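You operate a simulated robot arm through the tools that you are given. There is no shell and no other tool. Be economical: measure what you need, move in short steps, check, and stop when the job is done.

Carry out the task below with a simulated robot arm. There is one attempt and no reset: what you move stays moved.

TASK
Stir the blue tin smooth, wash the short stirrer and close the tin.
Fine: water-based practice paint; rest the lid on the bench; wash the stirrer in the orange bucket and stand it in the black holder; leave the other tin shut.
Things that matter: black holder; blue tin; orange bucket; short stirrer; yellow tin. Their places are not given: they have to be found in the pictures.

Only the result counts: the job must be done as asked and must still hold three seconds after the hand-in. Knocking over, shifting, dropping, spilling or breaking anything else fails it. A push-on lid holds only when it is set on centred and level and pressed home; a screw cap is set on level and turned clockwise until tight.

THE ROBOT
A 7-joint arm with a two-finger parallel gripper, fixed in place. Base frame: the origin is at the foot of the arm, x ahead of it, y to its left, z up; the work surface is at about z = 90. Lengths are in cm, angles in degrees, forces in N, time in s.
With the tool pointing down near the work surface it reaches from about 46 to 92 cm from the base axis. Its first joint turns from -115.0 to 115.0 degrees. Payload 3.91 kg.
The tool frame sits at the grasp point between the pads (the TCP): z along the fingers, y along the line on which they close. The tips reach 3 cm beyond it. The gripper opens to 11 cm. The fingers are 2 cm wide and 1 cm thick; the gripper's body (4.8 by 11.2 cm) begins 5.5 cm behind the TCP.
Orientation is told as [roll, pitch, yaw] about the base's x, y, z axes, in that order, counted from this pose: with the fingers straight down and closing along the base's y, the tool's x points along the base's -x, its y along +y and its z along -z.

THE INTERFACE
- The arm moves only by the tool drive_tool. Its argument "steps" is a list that holds one entry, the list of rows, each a list of 7 numbers: the shift along the tool's x, y, z in cm, then the turn, a rotation vector about the tool's x, y, z in degrees, then the finger opening in cm, from 0 to 11. In form: [[[dx, dy, dz, wx, wy, wz, hand], ...]]. A call has 1 to 10 rows; each row shifts and turns the commanded pose from where the row before left it, along the tool's axes as they then stand. Rows are played at 5 a second. More than 5 cm and 8.6 degrees between two rows, or a gripper value outside its range, and nothing of the call is played. A pose out of reach is approached as far as the arm can. The call stops where the force on the tool passes 40 N (or 10 N more than at its start, if that is more) or the arm is blocked; 0.2 s more then pass. The fingers move at their own pace (about 15.3 cm/s each) and stop on an object; they squeeze with about 26 N. The grip force told is the motor's: it shows also when the fingers shut on nothing. Time passes only in rows, and 0.2 s behind the last, so rows that do not move let the fingers close. The reply holds the time, the measured pose of the TCP, the force on the tool along the base axes, the opening and the grip force, in the units named above and with some noise, with the torque about the TCP (base axes, N m) and any sound that the robot's microphone picked up, and new pictures: "show" is both (left out), scene, wrist or none.
- Cameras (640 x 400 px; columns grow to the right, rows downward): "scene" is fixed at [40.06, 49.94, 155.94]; the picture's right is [-0.99, -0.13, 0.00], its down [-0.06, 0.45, -0.89] and it looks along [0.12, -0.88, -0.45] (base axes); focal length 334 px, centre (320, 200). "wrist" rides on the gripper at [7.2, 1.7, -10.3] in the tool frame; the picture's right is [-0.23, 0.97, 0.00], its down [-0.76, -0.18, -0.62] and it looks along [-0.61, -0.14, 0.78] (tool axes); focal length 222 px, centre (320, 200).
- raise_lower(by): slides the trunk up (or, below 0, down) by that many cm; the arm rides with it, the base frame stays. It gives what a move gives, with no picture.
- measure_at(camera, pixels): for up to 12 pixels [column, row] of the newest picture of that camera ("zoom" is the newest enlarged one), the place [x, y, z] in the base frame of the surface seen there, good to about 0.2 cm. It takes no simulated time.
- enlarge(camera, box): a new picture of the part [left, top, right, bottom] of that camera's present view, enlarged. It takes no simulated time.
- finish_job(): hands the job in; it is judged then, once.

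Work in short steps. Measure before you move; look again where a grasp or a placing could have gone wrong, and mend it. You have 80 turns and 200 pictures in all, those below and enlarged ones among them. Open the gripper and draw the arm clear of the work before you hand the job in, unless the task says otherwise; then end with one line.

The tools are called after ">>>" by a JSON object that holds its "fn" and its "kwargs". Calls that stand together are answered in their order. drive_tool: Moves the arm, as the interface text tells. Its arguments: {"type":"object","properties":{"steps":{"type":"array","items":{"type":"array","items":{"type":"array","items":{"type":"number"}}}},"show":{"type":"string","enum":["both","scene","wrist","none"]}},"required":["steps"]} The other tools are called the same way: raise_lower (by) slides the trunk up or down; measure_at (camera, pixels) gives the place of the surface under pixels of a picture; enlarge (camera, box) takes an enlarged picture of a part of a camera's view; finish_job () hands the job in.

At the start:

```text
clock: 0.0
tcp_pos: [63.01, -21.84, 139.44]
ee_rot: [0.0, 0.0, 0.1]
wrist_force: [0.2, -1.0, 1.0]
moment: [-0.01, -0.02, -0.03]
opening: 11.01
finger_force: 0.0
trunk travel left (down, up): [-85.0, 14.0]
```

scene: 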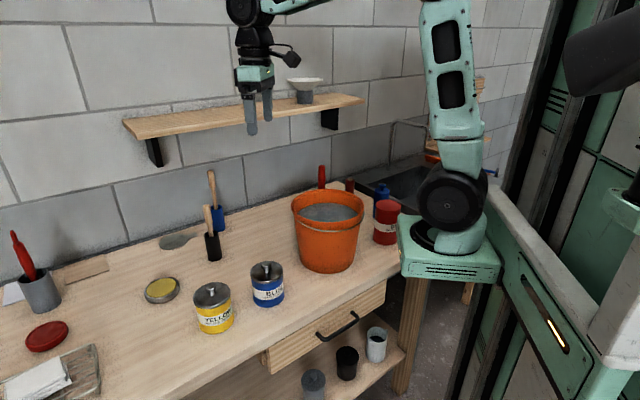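
wrist: 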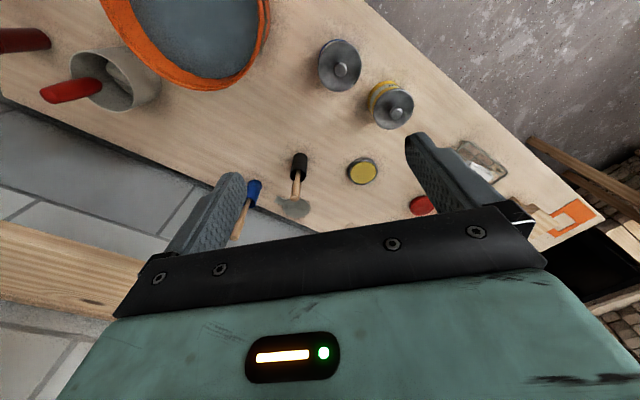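

I look closer at the tins and the holders: blue tin near (267,285), black holder near (213,245), bucket near (328,230).

>>> {"fn": "enlarge", "kwargs": {"camera": "scene", "box": [140, 160, 300, 340]}}

>>> {"fn": "measure_at", "kwargs": {"camera": "scene", "pixels": [[267, 264], [267, 271], [268, 292], [212, 287], [213, 238], [207, 208], [211, 173], [219, 210], [330, 213], [213, 256], [296, 200], [362, 207]]}}

```text
2.22 times, centred on (220, 250) of scene
```

zoom: 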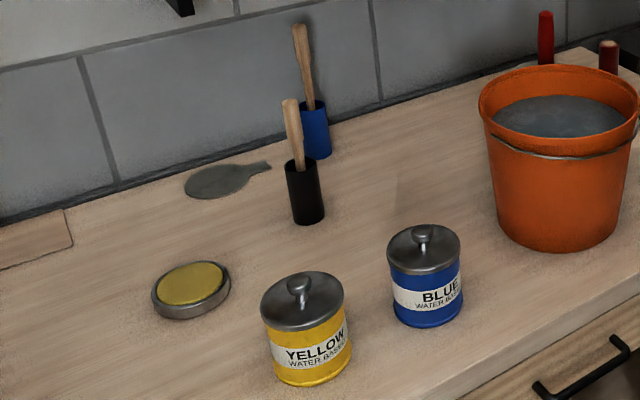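

```text
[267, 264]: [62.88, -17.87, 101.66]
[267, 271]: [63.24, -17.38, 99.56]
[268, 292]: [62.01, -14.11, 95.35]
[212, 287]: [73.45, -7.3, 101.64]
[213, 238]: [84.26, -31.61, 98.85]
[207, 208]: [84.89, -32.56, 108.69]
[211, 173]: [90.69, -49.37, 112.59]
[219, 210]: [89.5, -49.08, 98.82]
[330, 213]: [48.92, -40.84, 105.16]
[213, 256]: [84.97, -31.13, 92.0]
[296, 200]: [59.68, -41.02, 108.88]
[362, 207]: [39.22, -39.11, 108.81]
```

I zoom on each key object for accurate geometry.

>>> {"fn": "enlarge", "kwargs": {"camera": "scene", "box": [184, 160, 248, 200]}}

>>> {"fn": "enlarge", "kwargs": {"camera": "scene", "box": [176, 195, 256, 270]}}

>>> {"fn": "enlarge", "kwargs": {"camera": "scene", "box": [227, 250, 307, 310]}}

```text
10.00 times, centred on (216, 180) of scene
```

zoom: 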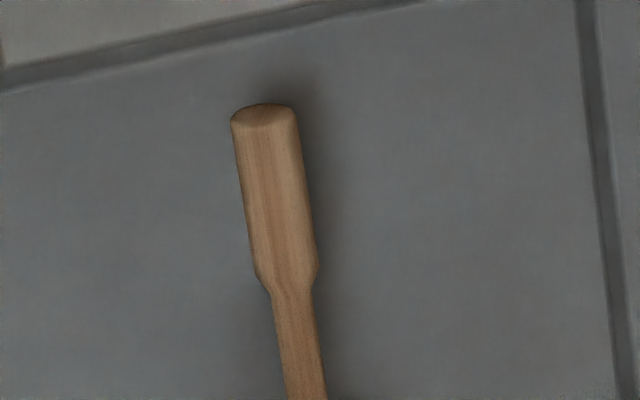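

```text
5.33 times, centred on (216, 232) of scene
```

zoom: 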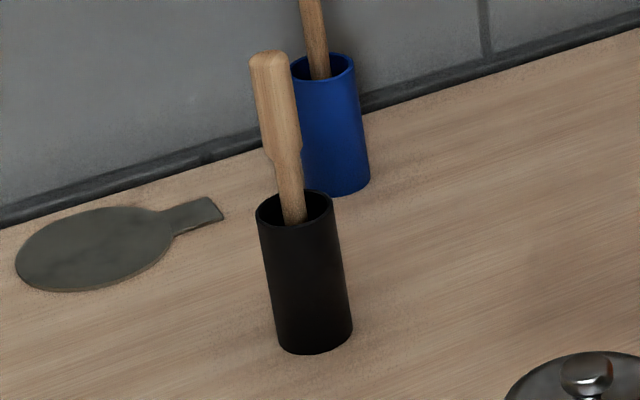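

```text
6.67 times, centred on (267, 280) of scene
```

zoom: 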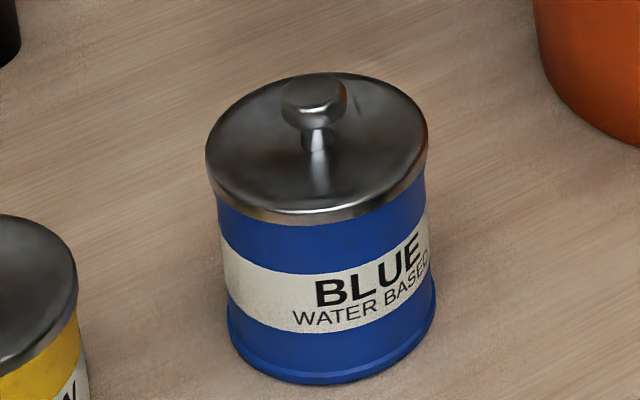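

I measure the blue tin's lid in the newest zoom.

>>> {"fn": "measure_at", "kwargs": {"camera": "zoom", "pixels": [[212, 160], [422, 150], [300, 77], [325, 207], [315, 90], [290, 100], [342, 98], [316, 145], [330, 375], [240, 340], [430, 320], [325, 222]]}}

>>> {"fn": "measure_at", "kwargs": {"camera": "scene", "pixels": [[260, 235], [250, 215], [240, 250], [290, 250], [320, 270]]}}

>>> {"fn": "enlarge", "kwargs": {"camera": "scene", "box": [190, 198, 238, 228]}}

```text
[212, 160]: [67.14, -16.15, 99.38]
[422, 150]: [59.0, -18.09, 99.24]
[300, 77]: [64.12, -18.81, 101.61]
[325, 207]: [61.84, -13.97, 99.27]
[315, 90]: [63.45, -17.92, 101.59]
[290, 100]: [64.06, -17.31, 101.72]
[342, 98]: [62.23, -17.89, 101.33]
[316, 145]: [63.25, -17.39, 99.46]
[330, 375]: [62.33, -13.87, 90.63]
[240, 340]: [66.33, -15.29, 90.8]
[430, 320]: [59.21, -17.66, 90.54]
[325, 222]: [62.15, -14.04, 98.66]
```

```text
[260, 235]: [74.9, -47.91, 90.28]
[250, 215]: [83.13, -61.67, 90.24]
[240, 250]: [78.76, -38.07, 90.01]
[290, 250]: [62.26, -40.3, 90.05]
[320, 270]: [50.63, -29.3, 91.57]
```

```text
13.33 times, centred on (214, 213) of scene
```

zoom: 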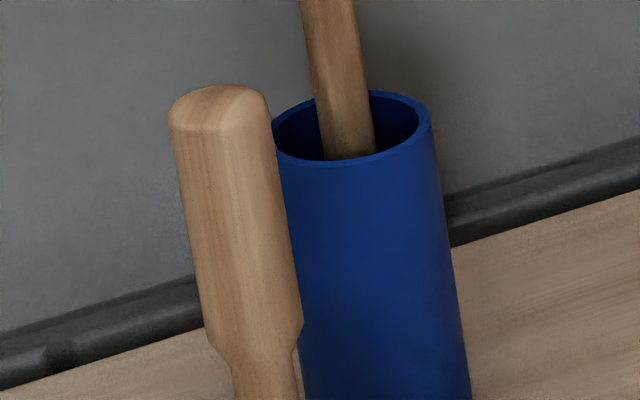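

I measure the short stirrer handle (newest zoom, handle at (225,200)) and the black holder rim.

>>> {"fn": "measure_at", "kwargs": {"camera": "zoom", "pixels": [[215, 100], [180, 140], [262, 130], [225, 130], [240, 250], [245, 330], [262, 390], [195, 260], [290, 260]]}}

>>> {"fn": "enlarge", "kwargs": {"camera": "scene", "box": [190, 225, 238, 265]}}

```text
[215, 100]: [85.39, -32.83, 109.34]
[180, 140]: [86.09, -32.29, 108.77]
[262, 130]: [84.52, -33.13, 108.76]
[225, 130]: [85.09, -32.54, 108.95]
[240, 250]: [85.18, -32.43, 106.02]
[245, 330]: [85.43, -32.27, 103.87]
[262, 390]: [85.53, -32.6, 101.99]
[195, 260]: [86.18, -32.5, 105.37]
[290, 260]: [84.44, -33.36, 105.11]
```

```text
10.00 times, centred on (214, 245) of scene
```

zoom: 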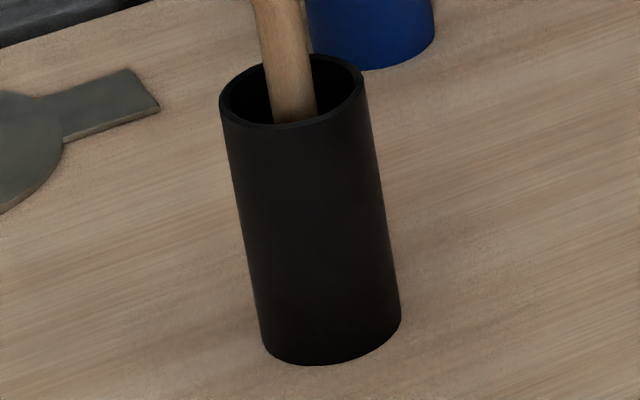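

>>> {"fn": "measure_at", "kwargs": {"camera": "zoom", "pixels": [[224, 105], [361, 90], [300, 124], [325, 57], [350, 65], [340, 355], [290, 100], [266, 335], [398, 315]]}}

>>> {"fn": "measure_at", "kwargs": {"camera": "scene", "pixels": [[292, 210], [364, 210], [328, 230], [328, 192], [340, 197], [310, 212], [350, 212], [321, 180], [350, 183], [162, 284], [190, 290]]}}

```text
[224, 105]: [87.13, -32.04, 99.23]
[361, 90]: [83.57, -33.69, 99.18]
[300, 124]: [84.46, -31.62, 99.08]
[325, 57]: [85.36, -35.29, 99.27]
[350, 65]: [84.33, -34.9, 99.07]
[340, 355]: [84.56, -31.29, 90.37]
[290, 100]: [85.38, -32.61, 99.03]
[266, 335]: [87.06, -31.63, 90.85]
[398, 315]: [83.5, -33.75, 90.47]
```

```text
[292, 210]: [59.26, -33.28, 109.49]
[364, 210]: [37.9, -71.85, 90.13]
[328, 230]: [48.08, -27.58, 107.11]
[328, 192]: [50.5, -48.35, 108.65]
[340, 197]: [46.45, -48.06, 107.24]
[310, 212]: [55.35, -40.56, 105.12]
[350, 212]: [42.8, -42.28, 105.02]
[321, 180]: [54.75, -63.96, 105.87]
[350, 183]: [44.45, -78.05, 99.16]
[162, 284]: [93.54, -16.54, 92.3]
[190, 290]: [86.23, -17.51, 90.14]
```

The blue tin is centred near (63.1,-17.6), lid top z 99.4, knob top z 101.7; stirrer handle near (85.3,-33.3) z 103.5–109.5. I go above the knob.

>>> {"fn": "drive_tool", "kwargs": {"steps": [[[0, 2.1, 4, 0, 0, 0, 6], [0, 2.1, 4, 0, 0, 0, 6], [0, 0, 4, 0, 0, 0, 6], [0, 0, 4, 0, 0, 0, 6], [0, 0, 4, 0, 0, 0, 6], [0, 0, 4, 0, 0, 0, 6], [0, 0, 4, 0, 0, 0, 6], [0, 0, 2, 0, 0, 0, 6], [0, 0, 0, 0, 0, 0, 6]]]}}

```text
clock: 2.0
tcp_pos: [62.91, -17.63, 109.41]
ee_rot: [0.0, 0.0, 0.0]
wrist_force: [-0.5, 0.2, 0.2]
moment: [-0.03, 0.0, -0.05]
opening: 6.0
finger_force: 0.2
trunk travel left (down, up): [-85.0, 14.0]
```

scene: 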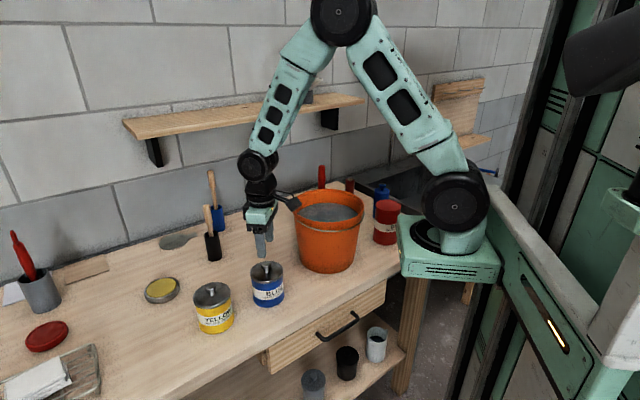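
wrist: 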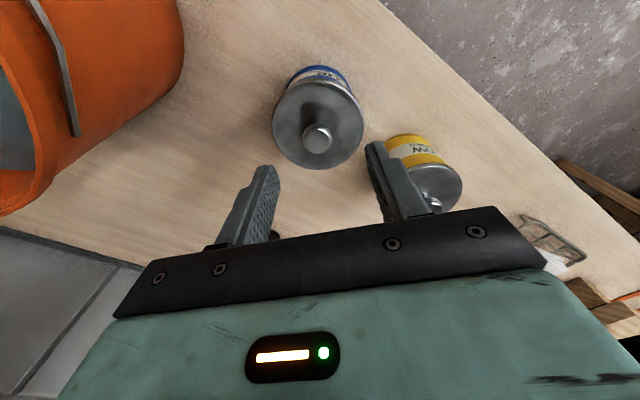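

The knob shows at (318,138) in the wrist view; I measure it and the lid rim from here.

>>> {"fn": "measure_at", "kwargs": {"camera": "wrist", "pixels": [[318, 132], [307, 134], [329, 134], [318, 124], [275, 125], [362, 125], [318, 82], [318, 166]]}}

```text
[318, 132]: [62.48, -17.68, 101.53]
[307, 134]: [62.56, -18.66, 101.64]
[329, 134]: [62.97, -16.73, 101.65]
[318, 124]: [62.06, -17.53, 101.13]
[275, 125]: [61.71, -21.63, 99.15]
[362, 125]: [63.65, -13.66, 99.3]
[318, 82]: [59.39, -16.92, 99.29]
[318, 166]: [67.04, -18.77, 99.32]
```

Knob centre ≈ (63.0,-17.65). I lower to tips 0.5 cm above the lid and close.

>>> {"fn": "drive_tool", "kwargs": {"steps": [[[-0.15, 0, 3, 0, 0, 0, 5], [0, 0, 2.5, 0, 0, 0, 5], [0, 0, 1.1, 0, 0, 0, 5], [0, 0, 0, 0, 0, 0, 5], [0, 0, 0, 0, 0, 0, 0], [0, 0, 0, 0, 0, 0, 0], [0, 0, 0, 0, 0, 0, 0]]]}}

```text
clock: 3.6
tcp_pos: [63.13, -17.59, 102.88]
ee_rot: [0.1, 0.0, -0.1]
wrist_force: [-0.9, -0.4, 0.0]
moment: [0.06, 0.03, -0.01]
opening: 2.41
finger_force: 26.3
trunk travel left (down, up): [-85.0, 14.0]
heard: snap
```

scene: 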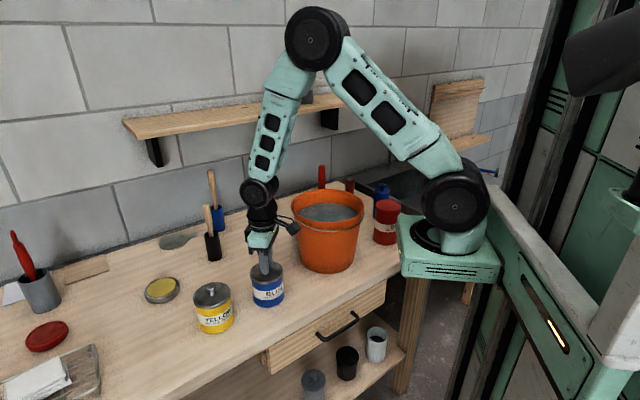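
wrist: 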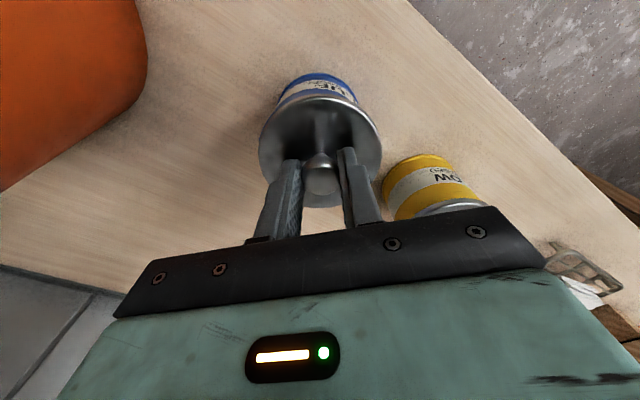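

The knob is held (opening 2.41, 26 N) with a snap heard. I pull straight up in small steps.

>>> {"fn": "drive_tool", "kwargs": {"steps": [[[0, 0, -0.3, 0, 0, 0, 0], [0, 0, -0.3, 0, 0, 0, 0], [0, 0, -0.5, 0, 0, 0, 0], [0, 0, -1, 0, 0, 0, 0], [0, 0, 0, 0, 0, 0, 0]]]}}

```text
clock: 4.8
tcp_pos: [62.97, -17.72, 104.91]
ee_rot: [0.0, 0.1, 0.0]
wrist_force: [0.3, -0.3, 0.2]
moment: [0.0, 0.01, -0.01]
opening: 2.41
finger_force: 25.8
trunk travel left (down, up): [-85.0, 14.0]
```

scene: 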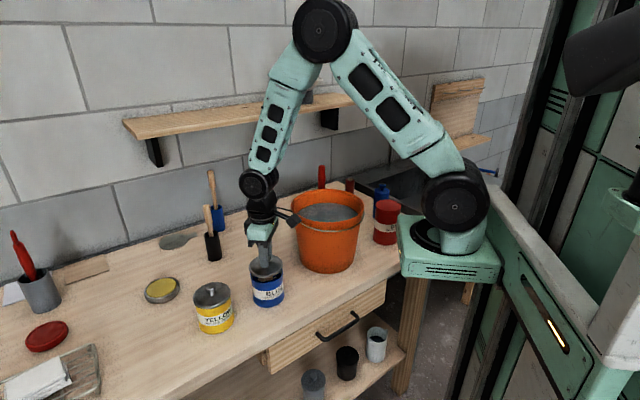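
wrist: 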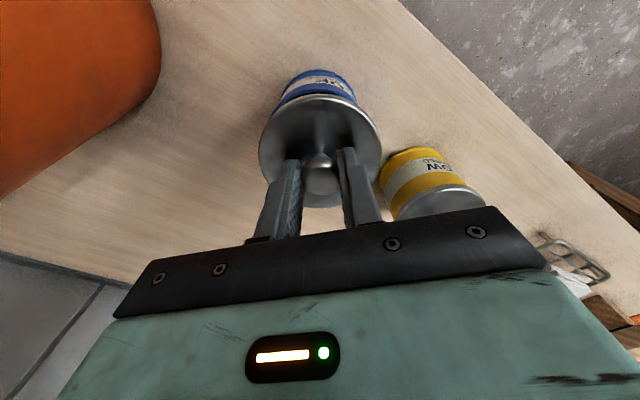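

Lid and gripper rose 2 cm; I check in an enlargement whether the tin stayed on the bench.

>>> {"fn": "enlarge", "kwargs": {"camera": "scene", "box": [227, 240, 307, 315]}}

```text
5.33 times, centred on (267, 278) of scene
```

zoom: 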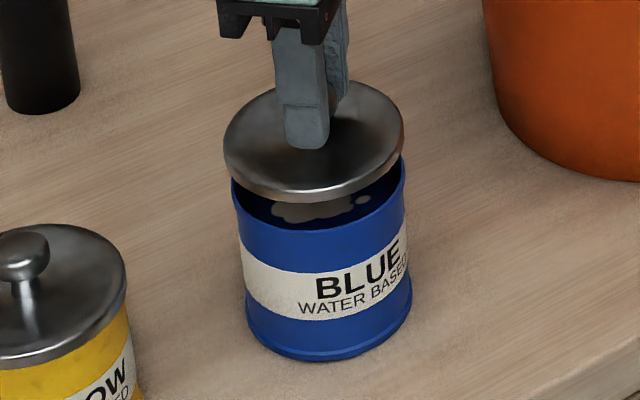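

Tin open and still in place; skin of unmixed paint visible. I lift more and carry the lid to the free bench at about (72,-27).

>>> {"fn": "drive_tool", "kwargs": {"steps": [[[0, 0, -2, 0, 0, 0, 0], [0, 0, -2, 0, 0, 0, 0], [-2.25, -2.35, 0, 0, 0, 0, 0], [-2.25, -2.35, 0, 0, 0, 0, 0], [-2.25, -2.35, 0, 0, 0, 0, 0], [-2.25, -2.35, 0, 0, 0, 0, 0], [0, 0, 4, 0, 0, 0, 0], [0, 0, 4, 0, 0, 0, 0], [0, 0, 4, 0, 0, 0, 0], [0, 0, 0, 0, 0, 0, 0]]]}}

>>> {"fn": "enlarge", "kwargs": {"camera": "scene", "box": [200, 220, 300, 300]}}

```text
clock: 7.0
tcp_pos: [72.06, -26.95, 96.79]
ee_rot: [0.0, 0.0, -0.1]
wrist_force: [0.0, -0.9, 0.3]
moment: [0.0, 0.01, 0.02]
opening: 2.41
finger_force: 26.4
trunk travel left (down, up): [-85.0, 14.0]
```

scene: 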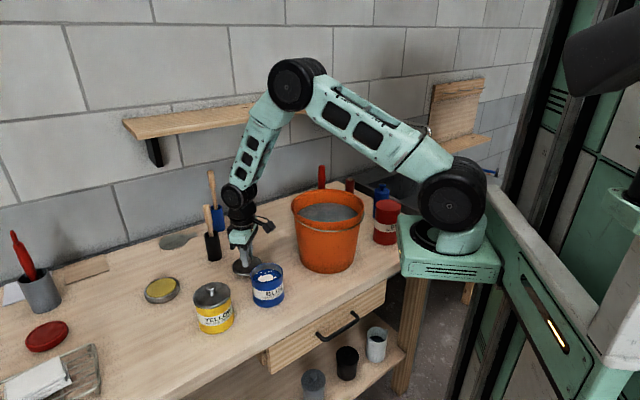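
wrist: 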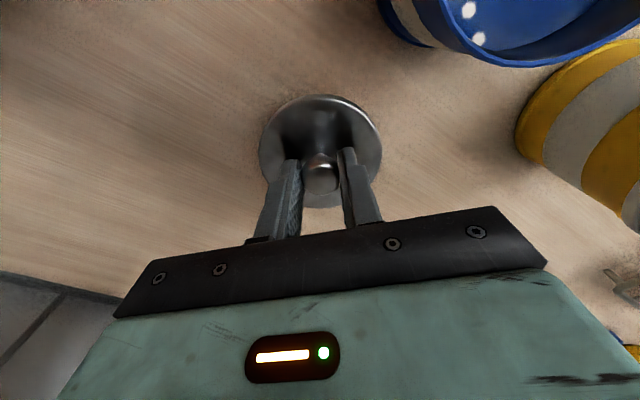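

```text
5.00 times, centred on (250, 260) of scene
```

zoom: 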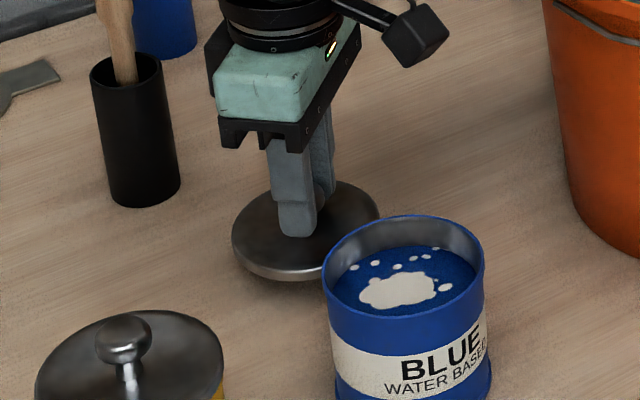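

The lid hovers with its top around z 93.2; I lower it in small steps until contact shows.

>>> {"fn": "drive_tool", "kwargs": {"steps": [[[0, 0, 0.4, 0, 0, 0, 0], [0, 0, 0.4, 0, 0, 0, 0], [0, 0, 0.3, 0, 0, 0, 0], [0, 0, 0.2, 0, 0, 0, 0], [0, 0, 0, 0, 0, 0, 0]]], "show": "none"}}

>>> {"fn": "enlarge", "kwargs": {"camera": "scene", "box": [210, 230, 280, 290]}}

```text
clock: 8.2
tcp_pos: [72.17, -26.86, 95.52]
ee_rot: [0.1, -0.1, -0.1]
wrist_force: [0.1, 0.1, -0.4]
moment: [0.01, -0.01, 0.0]
opening: 2.38
finger_force: 26.2
trunk travel left (down, up): [-85.0, 14.0]
```

```text
6.67 times, centred on (245, 260) of scene
```

zoom: 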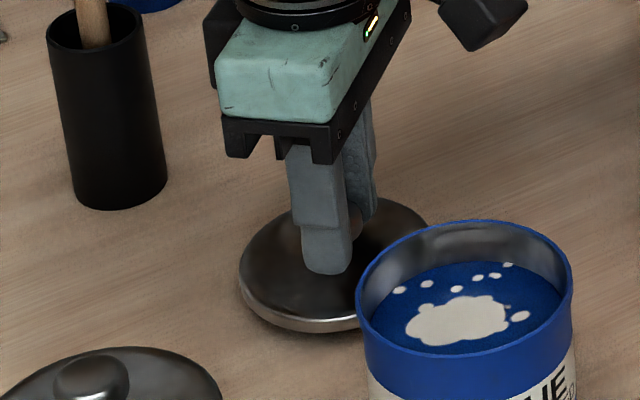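

Still no contact force, lid edge nearly at the bench; I go down further in finer steps.

>>> {"fn": "drive_tool", "kwargs": {"steps": [[[0, 0, 0.2, 0, 0, 0, 0], [0, 0, 0.2, 0, 0, 0, 0], [0, 0, 0.15, 0, 0, 0, 0], [0, 0, 0, 0, 0, 0, 0]]], "show": "none"}}

>>> {"fn": "enlarge", "kwargs": {"camera": "scene", "box": [210, 230, 280, 290]}}

```text
clock: 9.2
tcp_pos: [72.04, -27.12, 94.97]
ee_rot: [-0.1, 0.0, -0.1]
wrist_force: [-0.5, -0.6, 0.4]
moment: [0.01, -0.03, 0.0]
opening: 2.4
finger_force: 25.7
trunk travel left (down, up): [-85.0, 14.0]
```

```text
6.67 times, centred on (245, 260) of scene
```

zoom: 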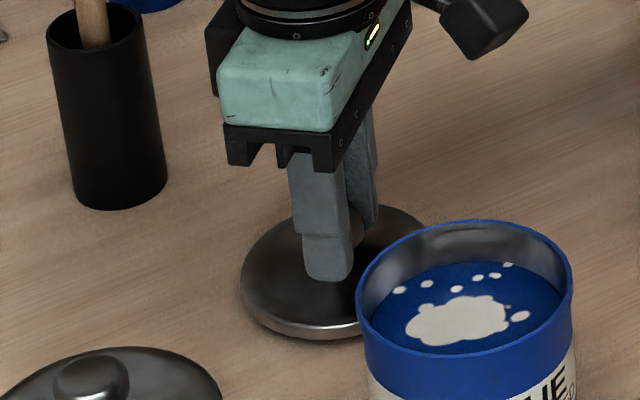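

>>> {"fn": "drive_tool", "kwargs": {"steps": [[[0, 0, 0.2, 0, 0, 0, 0], [0, 0, 0.15, 0, 0, 0, 0], [0, 0, 0.1, 0, 0, 0, 0], [0, 0, 0, 0, 0, 0, 0]]], "show": "none"}}

>>> {"fn": "enlarge", "kwargs": {"camera": "scene", "box": [210, 230, 280, 290]}}

```text
clock: 10.2
tcp_pos: [72.05, -27.05, 94.55]
ee_rot: [0.0, 0.0, 0.0]
wrist_force: [0.3, -0.9, -0.5]
moment: [0.0, 0.01, 0.0]
opening: 2.41
finger_force: 26.2
trunk travel left (down, up): [-85.0, 14.0]
```

```text
6.67 times, centred on (245, 260) of scene
```

zoom: 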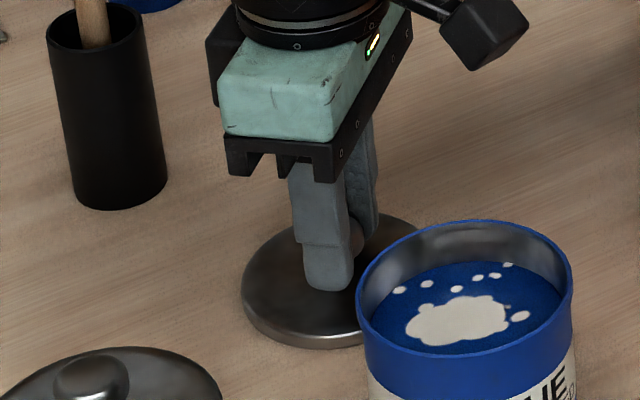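

The lid is almost down; I measure its front edge and continue by small steps.

>>> {"fn": "drive_tool", "kwargs": {"steps": [[[0, 0, 0.1, 0, 0, 0, 0], [0, 0, 0.1, 0, 0, 0, 0], [0, 0, 0.1, 0, 0, 0, 0], [0, 0, 0, 0, 0, 0, 0]]], "show": "none"}}

>>> {"fn": "measure_at", "kwargs": {"camera": "zoom", "pixels": [[300, 338], [300, 346], [300, 350], [280, 290]]}}

```text
clock: 11.2
tcp_pos: [72.19, -27.09, 94.41]
ee_rot: [0.0, -0.2, 0.0]
wrist_force: [0.2, -3.3, 7.0]
moment: [0.15, -0.04, -0.05]
opening: 2.41
finger_force: 25.6
trunk travel left (down, up): [-85.0, 14.0]
```

```text
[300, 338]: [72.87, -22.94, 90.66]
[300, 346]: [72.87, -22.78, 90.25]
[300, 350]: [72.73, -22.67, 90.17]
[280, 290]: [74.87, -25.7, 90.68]
```

Contact at 7 N: the lid rests on the bench. I open, rise and head toward the black holder's stirrer, staying high.

>>> {"fn": "drive_tool", "kwargs": {"steps": [[[0, 0, -0.1, 0, 0, 0, 0], [0, 0, 0, 0, 0, 0, 5], [0, 0, 0, 0, 0, 0, 5], [0, 0, -4.5, 0, 0, 0, 5], [0, 0, -4.5, 0, 0, 0, 5], [0, 0, -4.5, 0, 0, 0, 5], [0, 0, -4.5, 0, 0, 0, 5], [0, 0, -4.5, 0, 0, 0, 5], [-4, -2, 0, 0, 0, 0, 5], [-4, -2, 0, 0, 0, 0, 5]]]}}

>>> {"fn": "enlarge", "kwargs": {"camera": "scene", "box": [180, 180, 300, 300]}}

```text
clock: 13.4
tcp_pos: [79.99, -31.09, 116.76]
ee_rot: [0.0, 0.0, -0.1]
wrist_force: [0.7, -0.4, 0.6]
moment: [0.0, -0.04, -0.03]
opening: 5.01
finger_force: 0.1
trunk travel left (down, up): [-85.0, 14.0]
```

scene: 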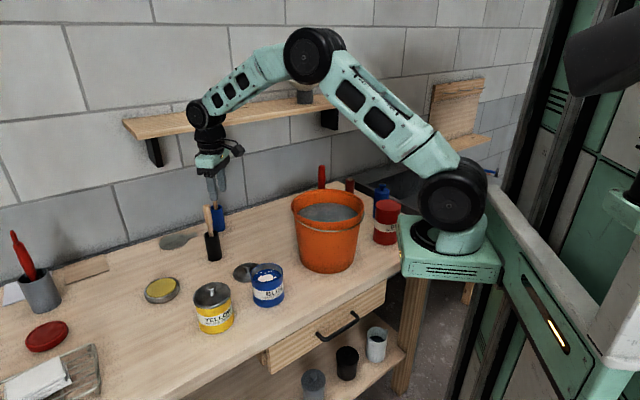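
wrist: 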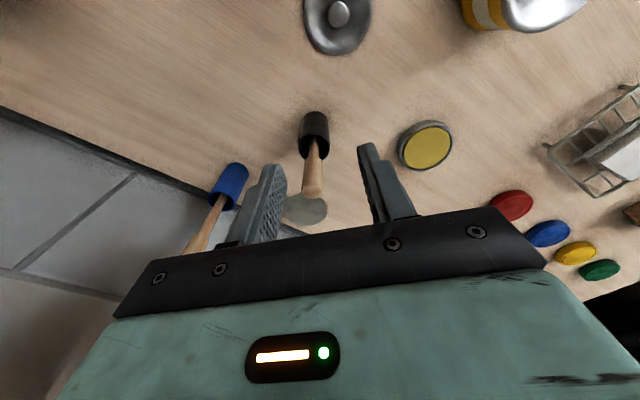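

```text
3.33 times, centred on (240, 240) of scene
```

zoom: 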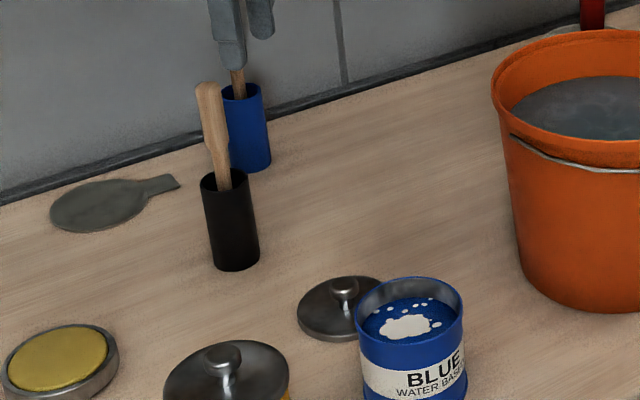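

The stirrer handle shows in the wrist view at (312,180); I enlarge it and measure.

>>> {"fn": "enlarge", "kwargs": {"camera": "wrist", "box": [272, 105, 352, 205]}}

>>> {"fn": "measure_at", "kwargs": {"camera": "wrist", "pixels": [[312, 192], [305, 185], [321, 185], [305, 172], [320, 172], [314, 165], [313, 152], [313, 145], [313, 116], [300, 130], [327, 130]]}}

```text
4.00 times, centred on (312, 155) of wrist
```

zoom: 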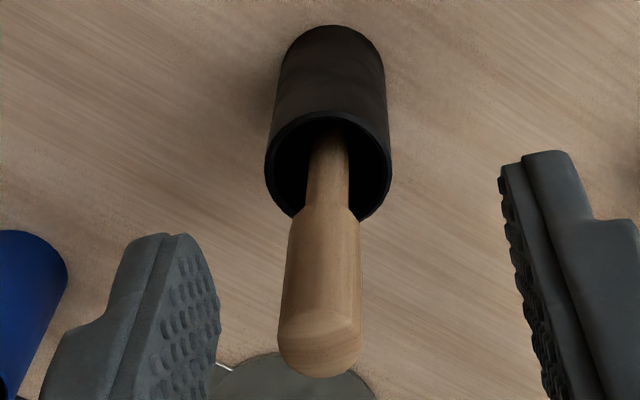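

```text
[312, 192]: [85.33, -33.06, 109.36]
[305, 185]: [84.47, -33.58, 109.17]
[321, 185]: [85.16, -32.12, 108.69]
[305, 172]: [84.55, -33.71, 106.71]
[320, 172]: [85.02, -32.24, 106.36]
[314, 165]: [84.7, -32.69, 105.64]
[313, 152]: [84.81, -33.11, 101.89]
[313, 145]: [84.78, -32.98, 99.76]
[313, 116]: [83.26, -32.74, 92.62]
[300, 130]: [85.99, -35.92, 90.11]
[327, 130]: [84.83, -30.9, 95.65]
```

Handle axis ≈ (85.4,-33.05), about 1.8 thick, vertical. I move above it and check reach.

>>> {"fn": "drive_tool", "kwargs": {"steps": [[[-2.7, -1, 0, 0, 0, 0, 5], [-2.7, -1, 0, 0, 0, 0, 5], [0, 0, 2, 0, 0, 0, 5], [0, 0, 0, 0, 0, 0, 5]]]}}

```text
clock: 14.4
tcp_pos: [85.54, -32.93, 114.9]
ee_rot: [0.0, 0.0, -0.1]
wrist_force: [0.1, 0.4, -0.4]
moment: [0.0, 0.0, 0.01]
opening: 5.02
finger_force: 0.2
trunk travel left (down, up): [-85.0, 14.0]
```

scene: 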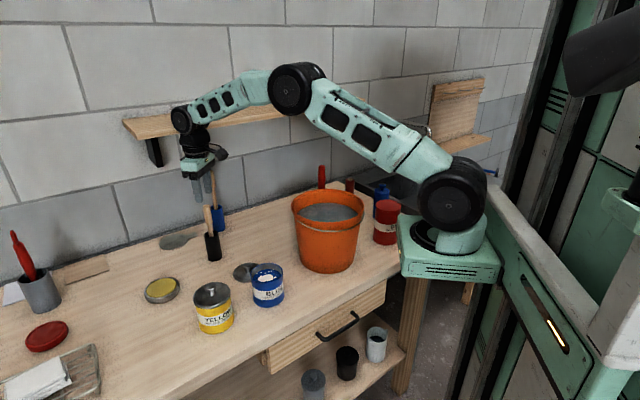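
wrist: 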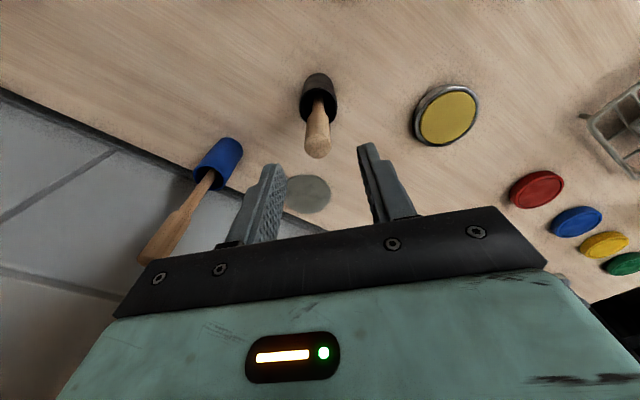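

In reach. I lower 8.4 cm around the handle without closing, then look.

>>> {"fn": "drive_tool", "kwargs": {"steps": [[[0, 0, 3, 0, 0, 0, 5], [0, 0, 3, 0, 0, 0, 5], [0, 0, 2.4, 0, 0, 0, 5], [0, 0, 0, 0, 0, 0, 5]]]}}

>>> {"fn": "enlarge", "kwargs": {"camera": "scene", "box": [170, 180, 250, 270]}}

```text
clock: 15.4
tcp_pos: [85.56, -33.13, 106.37]
ee_rot: [0.0, 0.0, 0.0]
wrist_force: [0.1, 0.5, 0.6]
moment: [0.0, -0.01, -0.03]
opening: 5.04
finger_force: 0.1
trunk travel left (down, up): [-85.0, 14.0]
```

scene: 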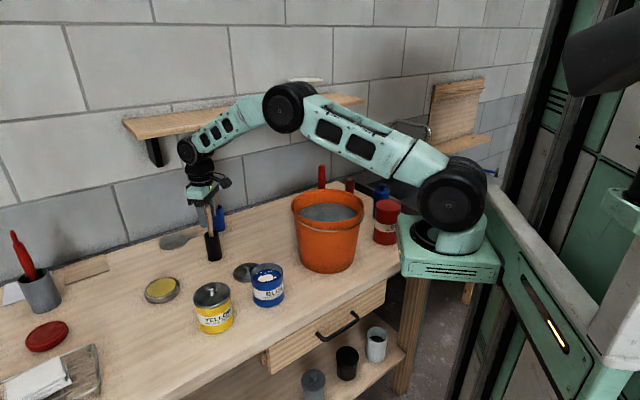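
wrist: 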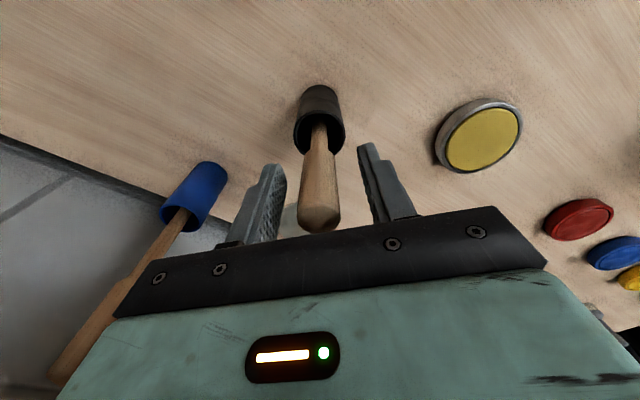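

```text
4.44 times, centred on (210, 225) of scene
```

zoom: 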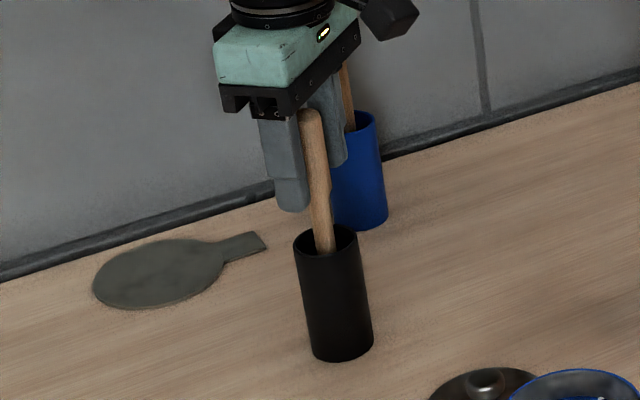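

The handle stands between the pads, centred. I close on it.

>>> {"fn": "drive_tool", "kwargs": {"steps": [[[0, 0, 0, 0, 0, 0, 1], [0, 0, 0, 0, 0, 0, 0], [0, 0, 0, 0, 0, 0, 0], [0, 0, -0.3, 0, 0, 0, 0], [0, 0, -0.7, 0, 0, 0, 0], [0, 0, -1, 0, 0, 0, 0], [0, 0, 0, 0, 0, 0, 0]]]}}

>>> {"fn": "enlarge", "kwargs": {"camera": "scene", "box": [170, 180, 250, 270]}}

```text
clock: 17.0
tcp_pos: [85.32, -33.07, 108.29]
ee_rot: [0.0, -0.1, -0.1]
wrist_force: [-0.3, 0.0, -0.8]
moment: [-0.01, -0.02, -0.03]
opening: 2.06
finger_force: 26.1
trunk travel left (down, up): [-85.0, 14.0]
```

scene: 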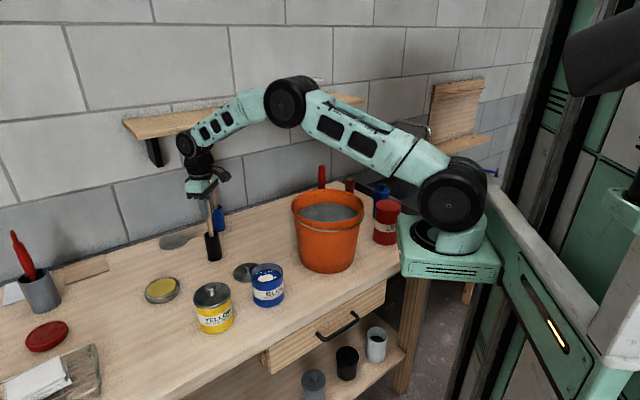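
wrist: 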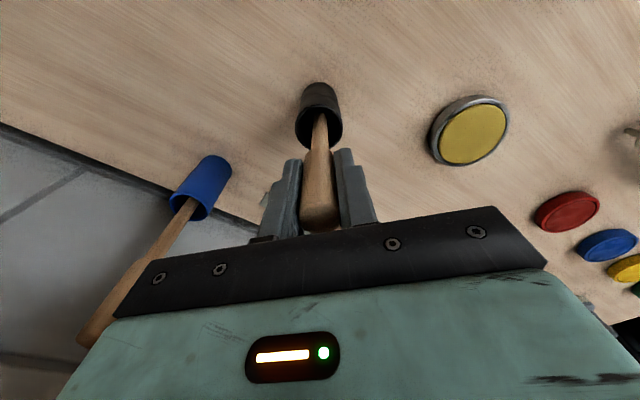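

```text
4.44 times, centred on (210, 225) of scene
```

zoom: 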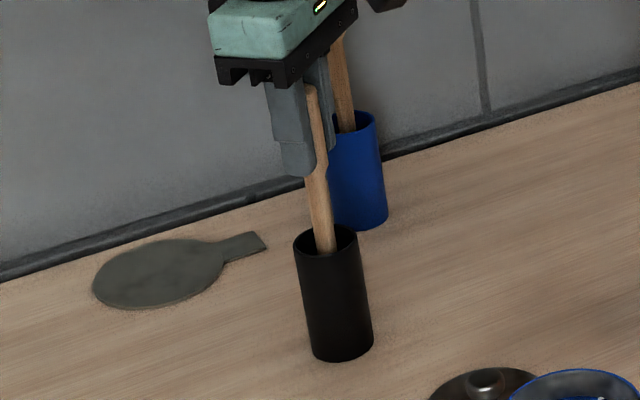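

Held at 2.06 cm and rising with no drag. I lift it clear of the holder (11 cm more) and look.

>>> {"fn": "drive_tool", "kwargs": {"steps": [[[0, 0, -2, 0, 0, 0, 0], [0, 0, -2, 0, 0, 0, 0], [0, 0, -2, 0, 0, 0, 0], [0, 0, -2.5, 0, 0, 0, 0], [0, 0, -2.5, 0, 0, 0, 0], [0, 0, -1, 0, 0, 0, 0], [0, 0, 0, 0, 0, 0, 0]]]}}

>>> {"fn": "enlarge", "kwargs": {"camera": "scene", "box": [160, 140, 260, 270]}}

```text
clock: 18.6
tcp_pos: [85.41, -33.13, 120.36]
ee_rot: [0.0, 0.1, 0.0]
wrist_force: [0.2, 0.1, -0.7]
moment: [0.0, 0.0, 0.01]
opening: 2.05
finger_force: 26.1
trunk travel left (down, up): [-85.0, 14.0]
```

scene: 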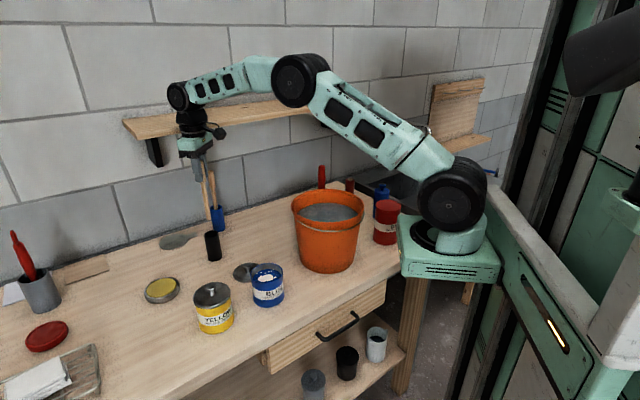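
wrist: 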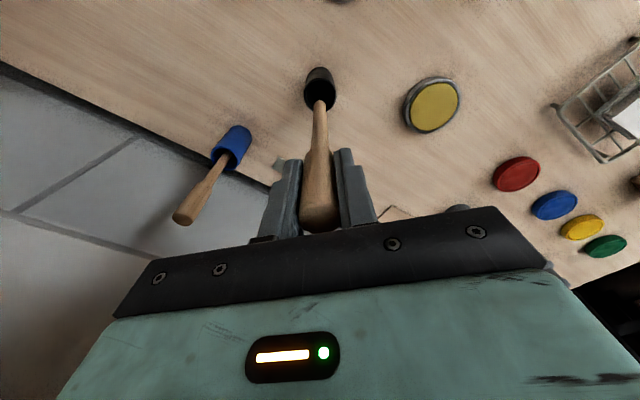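

```text
3.08 times, centred on (210, 205) of scene
```

zoom: 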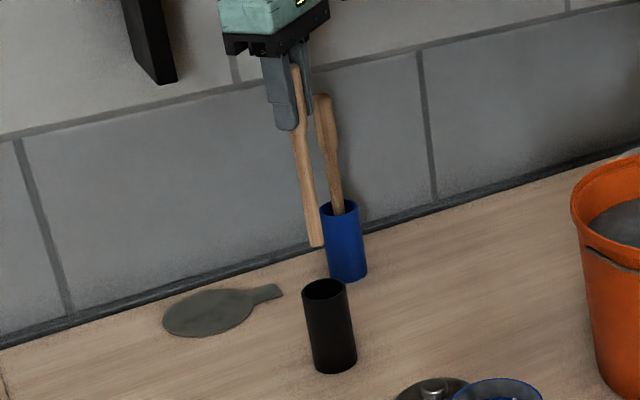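

>>> {"fn": "enlarge", "kwargs": {"camera": "scene", "box": [190, 155, 222, 225]}}

>>> {"fn": "enlarge", "kwargs": {"camera": "scene", "box": [195, 195, 227, 225]}}

```text
5.71 times, centred on (206, 190) of scene
```

zoom: 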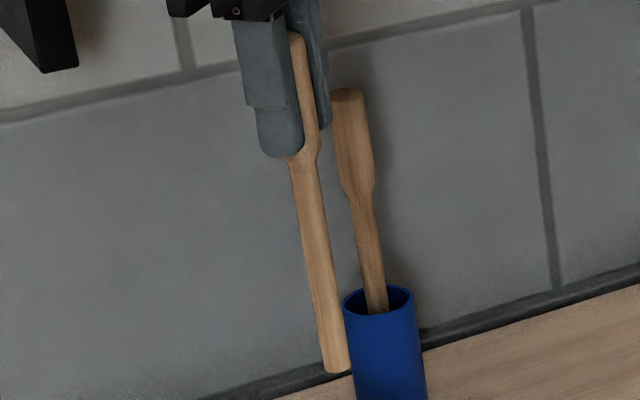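

```text
13.33 times, centred on (211, 210) of scene
```

zoom: 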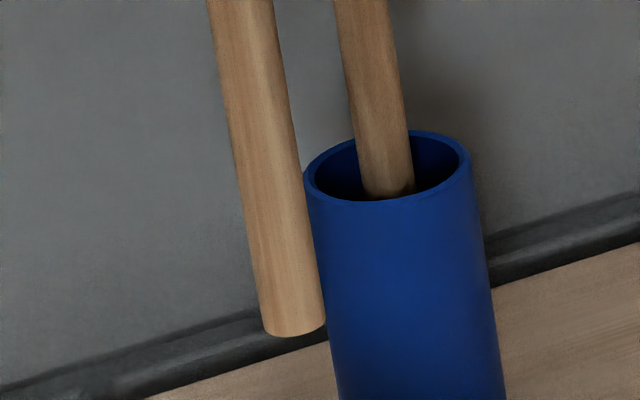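

I measure the rod's tip (295,325) and a higher point in the newest zoom to learn length and tilt.

>>> {"fn": "measure_at", "kwargs": {"camera": "zoom", "pixels": [[295, 325], [270, 322], [320, 315], [285, 230], [262, 120], [245, 30]]}}

```text
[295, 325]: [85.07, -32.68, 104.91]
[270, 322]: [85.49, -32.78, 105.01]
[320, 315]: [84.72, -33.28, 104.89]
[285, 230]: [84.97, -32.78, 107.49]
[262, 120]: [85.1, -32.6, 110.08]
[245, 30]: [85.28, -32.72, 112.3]
```

Rod is 1.2 thick, its tip 15.55 cm below the TCP. I carry it over the blue tin at this height (tip z ≈ 105).

>>> {"fn": "drive_tool", "kwargs": {"steps": [[[3.68, 2.58, 0, 0, 0, 0, 0], [3.68, 2.58, 0, 0, 0, 0, 0], [3.68, 2.58, 0, 0, 0, 0, 0], [3.68, 2.58, 0, 0, 0, 0, 0], [3.68, 2.58, 0, 0, 0, 0, 0], [3.68, 2.58, 0, 0, 0, 0, 0], [0, 0, 0, 0, 0, 0, 0]]]}}

>>> {"fn": "enlarge", "kwargs": {"camera": "scene", "box": [227, 220, 307, 315]}}

```text
clock: 20.2
tcp_pos: [63.22, -17.77, 120.34]
ee_rot: [0.1, 0.1, 0.1]
wrist_force: [0.5, -0.3, -1.3]
moment: [0.0, 0.0, 0.02]
opening: 2.06
finger_force: 26.2
trunk travel left (down, up): [-85.0, 14.0]
```

scene: 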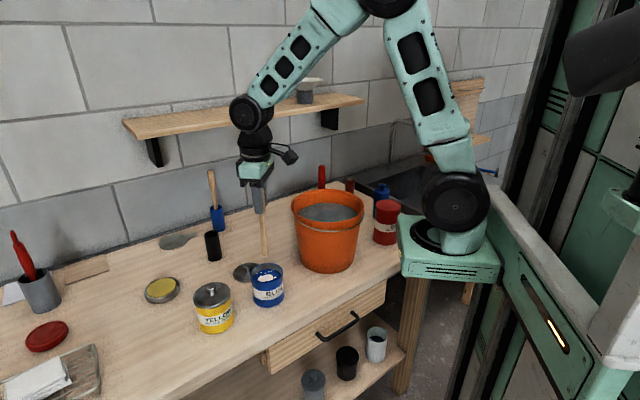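
wrist: 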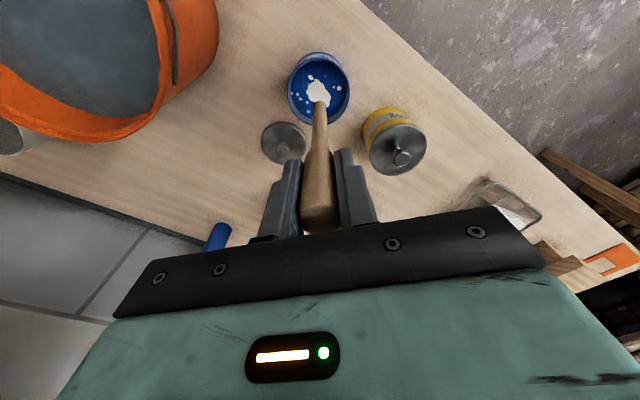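

```text
4.21 times, centred on (267, 268) of scene
```

zoom: 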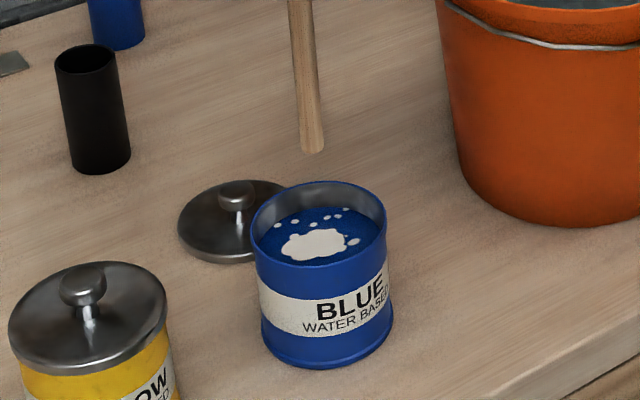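

>>> {"fn": "measure_at", "kwargs": {"camera": "zoom", "pixels": [[252, 235], [385, 215], [324, 262], [318, 185], [315, 245], [270, 230], [365, 225], [313, 148]]}}

>>> {"fn": "measure_at", "kwargs": {"camera": "wrist", "pixels": [[290, 90], [349, 90], [319, 60], [318, 117], [310, 85], [335, 85]]}}

```text
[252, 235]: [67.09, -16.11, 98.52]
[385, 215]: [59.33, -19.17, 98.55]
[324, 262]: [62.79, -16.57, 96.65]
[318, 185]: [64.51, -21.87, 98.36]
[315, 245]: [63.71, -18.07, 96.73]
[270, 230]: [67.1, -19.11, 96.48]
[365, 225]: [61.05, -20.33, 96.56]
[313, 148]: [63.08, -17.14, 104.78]
```

```text
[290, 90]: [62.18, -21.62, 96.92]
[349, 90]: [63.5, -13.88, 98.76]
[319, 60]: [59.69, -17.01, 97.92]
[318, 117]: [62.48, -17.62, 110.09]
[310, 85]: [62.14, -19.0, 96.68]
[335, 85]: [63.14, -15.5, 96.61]
```

Paint level z 96.7, rim 98.6, centre ≈ (63.2,-17.75), rod over it. I lower the tip to about z 92.3.

>>> {"fn": "drive_tool", "kwargs": {"steps": [[[0, 0, 3, 0, 0, 0, 0], [0, 0, 3, 0, 0, 0, 0], [0, 0, 2.5, 0, 0, 0, 0], [0, 0, 2, 0, 0, 0, 0], [0, 0, 1.2, 0, 0, 0, 0], [0, 0, 0.7, 0, 0, 0, 0], [0, 0, 0, 0, 0, 0, 0]]]}}

>>> {"fn": "enlarge", "kwargs": {"camera": "scene", "box": [227, 220, 307, 315]}}

```text
clock: 21.8
tcp_pos: [63.46, -17.63, 107.89]
ee_rot: [-0.1, 0.0, 0.0]
wrist_force: [0.1, 0.0, -1.0]
moment: [-0.05, 0.01, -0.02]
opening: 2.07
finger_force: 25.3
trunk travel left (down, up): [-85.0, 14.0]
```

scene: 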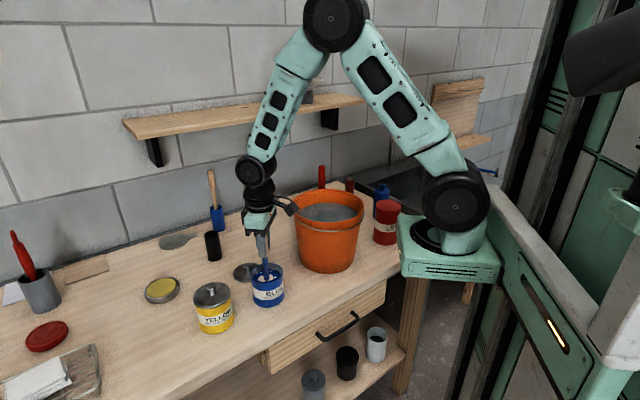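
wrist: 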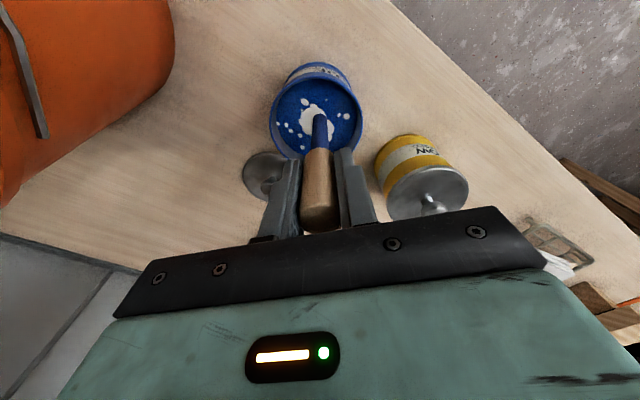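

```text
4.21 times, centred on (267, 268) of scene
```

zoom: 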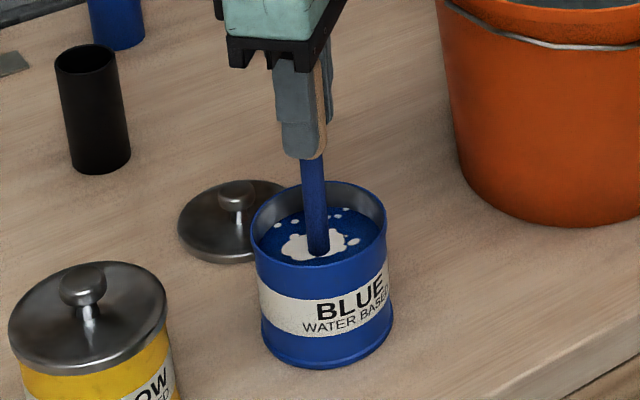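

The rod is in the paint, no contact. I stir one circle of radius 2 cm.

>>> {"fn": "drive_tool", "kwargs": {"steps": [[[2, 0, 0, 0, 0, 0, 0], [-0.468, 1.286, 0, 0, 0, 0, 0], [-1.185, 0.684, 0, 0, 0, 0, 0], [-1.347, -0.238, 0, 0, 0, 0, 0], [-0.879, -1.048, 0, 0, 0, 0, 0], [0, -1.368, 0, 0, 0, 0, 0], [0.879, -1.048, 0, 0, 0, 0, 0], [1.347, -0.238, 0, 0, 0, 0, 0], [1.185, 0.684, 0, 0, 0, 0, 0], [0.468, 1.286, 0, 0, 0, 0, 0]]], "show": "none"}}

>>> {"fn": "enlarge", "kwargs": {"camera": "scene", "box": [227, 220, 307, 315]}}

```text
clock: 24.0
tcp_pos: [61.23, -17.56, 108.04]
ee_rot: [-0.1, 0.0, 0.1]
wrist_force: [-1.0, -0.1, 0.0]
moment: [0.02, 0.02, -0.05]
opening: 2.06
finger_force: 26.3
trunk travel left (down, up): [-85.0, 14.0]
```

```text
4.21 times, centred on (267, 268) of scene
```

zoom: 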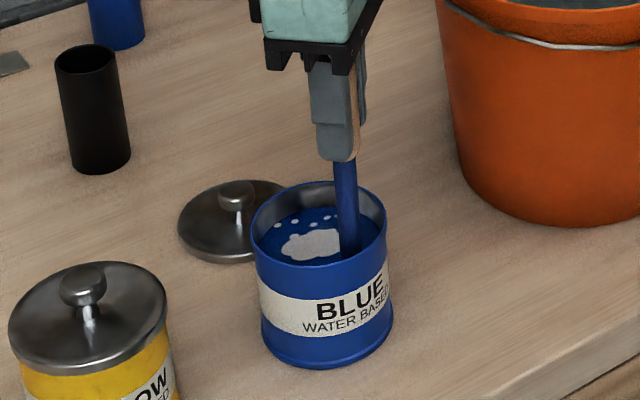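

Tin steady, no forces. White patches shrink slowly; I keep stirring with full circles.

>>> {"fn": "drive_tool", "kwargs": {"steps": [[[-0.468, 1.286, 0, 0, 0, 0, 0], [-1.185, 0.684, 0, 0, 0, 0, 0], [-1.347, -0.238, 0, 0, 0, 0, 0], [-0.879, -1.048, 0, 0, 0, 0, 0], [0, -1.368, 0, 0, 0, 0, 0], [0.879, -1.048, 0, 0, 0, 0, 0], [1.347, -0.238, 0, 0, 0, 0, 0], [1.185, 0.684, 0, 0, 0, 0, 0], [0.468, 1.286, 0, 0, 0, 0, 0]]], "show": "none"}}

>>> {"fn": "drive_tool", "kwargs": {"steps": [[[-0.468, 1.286, 0, 0, 0, 0, 0], [-1.185, 0.684, 0, 0, 0, 0, 0], [-1.347, -0.238, 0, 0, 0, 0, 0], [-0.879, -1.048, 0, 0, 0, 0, 0], [0, -1.368, 0, 0, 0, 0, 0], [0.879, -1.048, 0, 0, 0, 0, 0], [1.347, -0.238, 0, 0, 0, 0, 0], [1.185, 0.684, 0, 0, 0, 0, 0], [0.468, 1.286, 0, 0, 0, 0, 0]]], "show": "none"}}

>>> {"fn": "enlarge", "kwargs": {"camera": "scene", "box": [227, 220, 307, 315]}}

```text
clock: 26.0
tcp_pos: [61.3, -17.69, 107.94]
ee_rot: [-0.1, 0.1, 0.0]
wrist_force: [-0.2, 0.4, -0.5]
moment: [0.03, -0.01, 0.01]
opening: 2.05
finger_force: 26.1
trunk travel left (down, up): [-85.0, 14.0]
```

```text
clock: 28.0
tcp_pos: [61.47, -17.55, 108.13]
ee_rot: [0.0, 0.0, 0.0]
wrist_force: [-0.1, -0.3, -0.5]
moment: [0.01, 0.0, 0.01]
opening: 2.06
finger_force: 26.2
trunk travel left (down, up): [-85.0, 14.0]
```

```text
4.21 times, centred on (267, 268) of scene
```

zoom: 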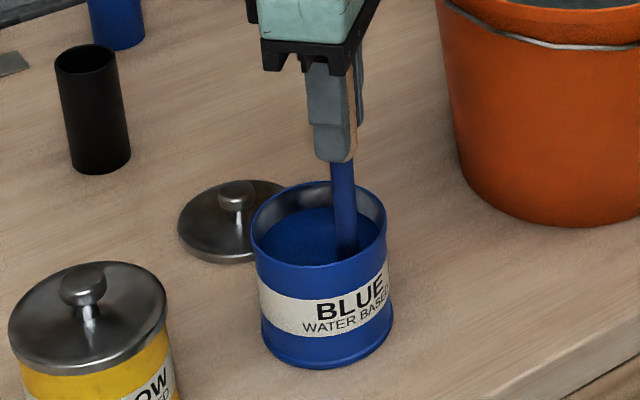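

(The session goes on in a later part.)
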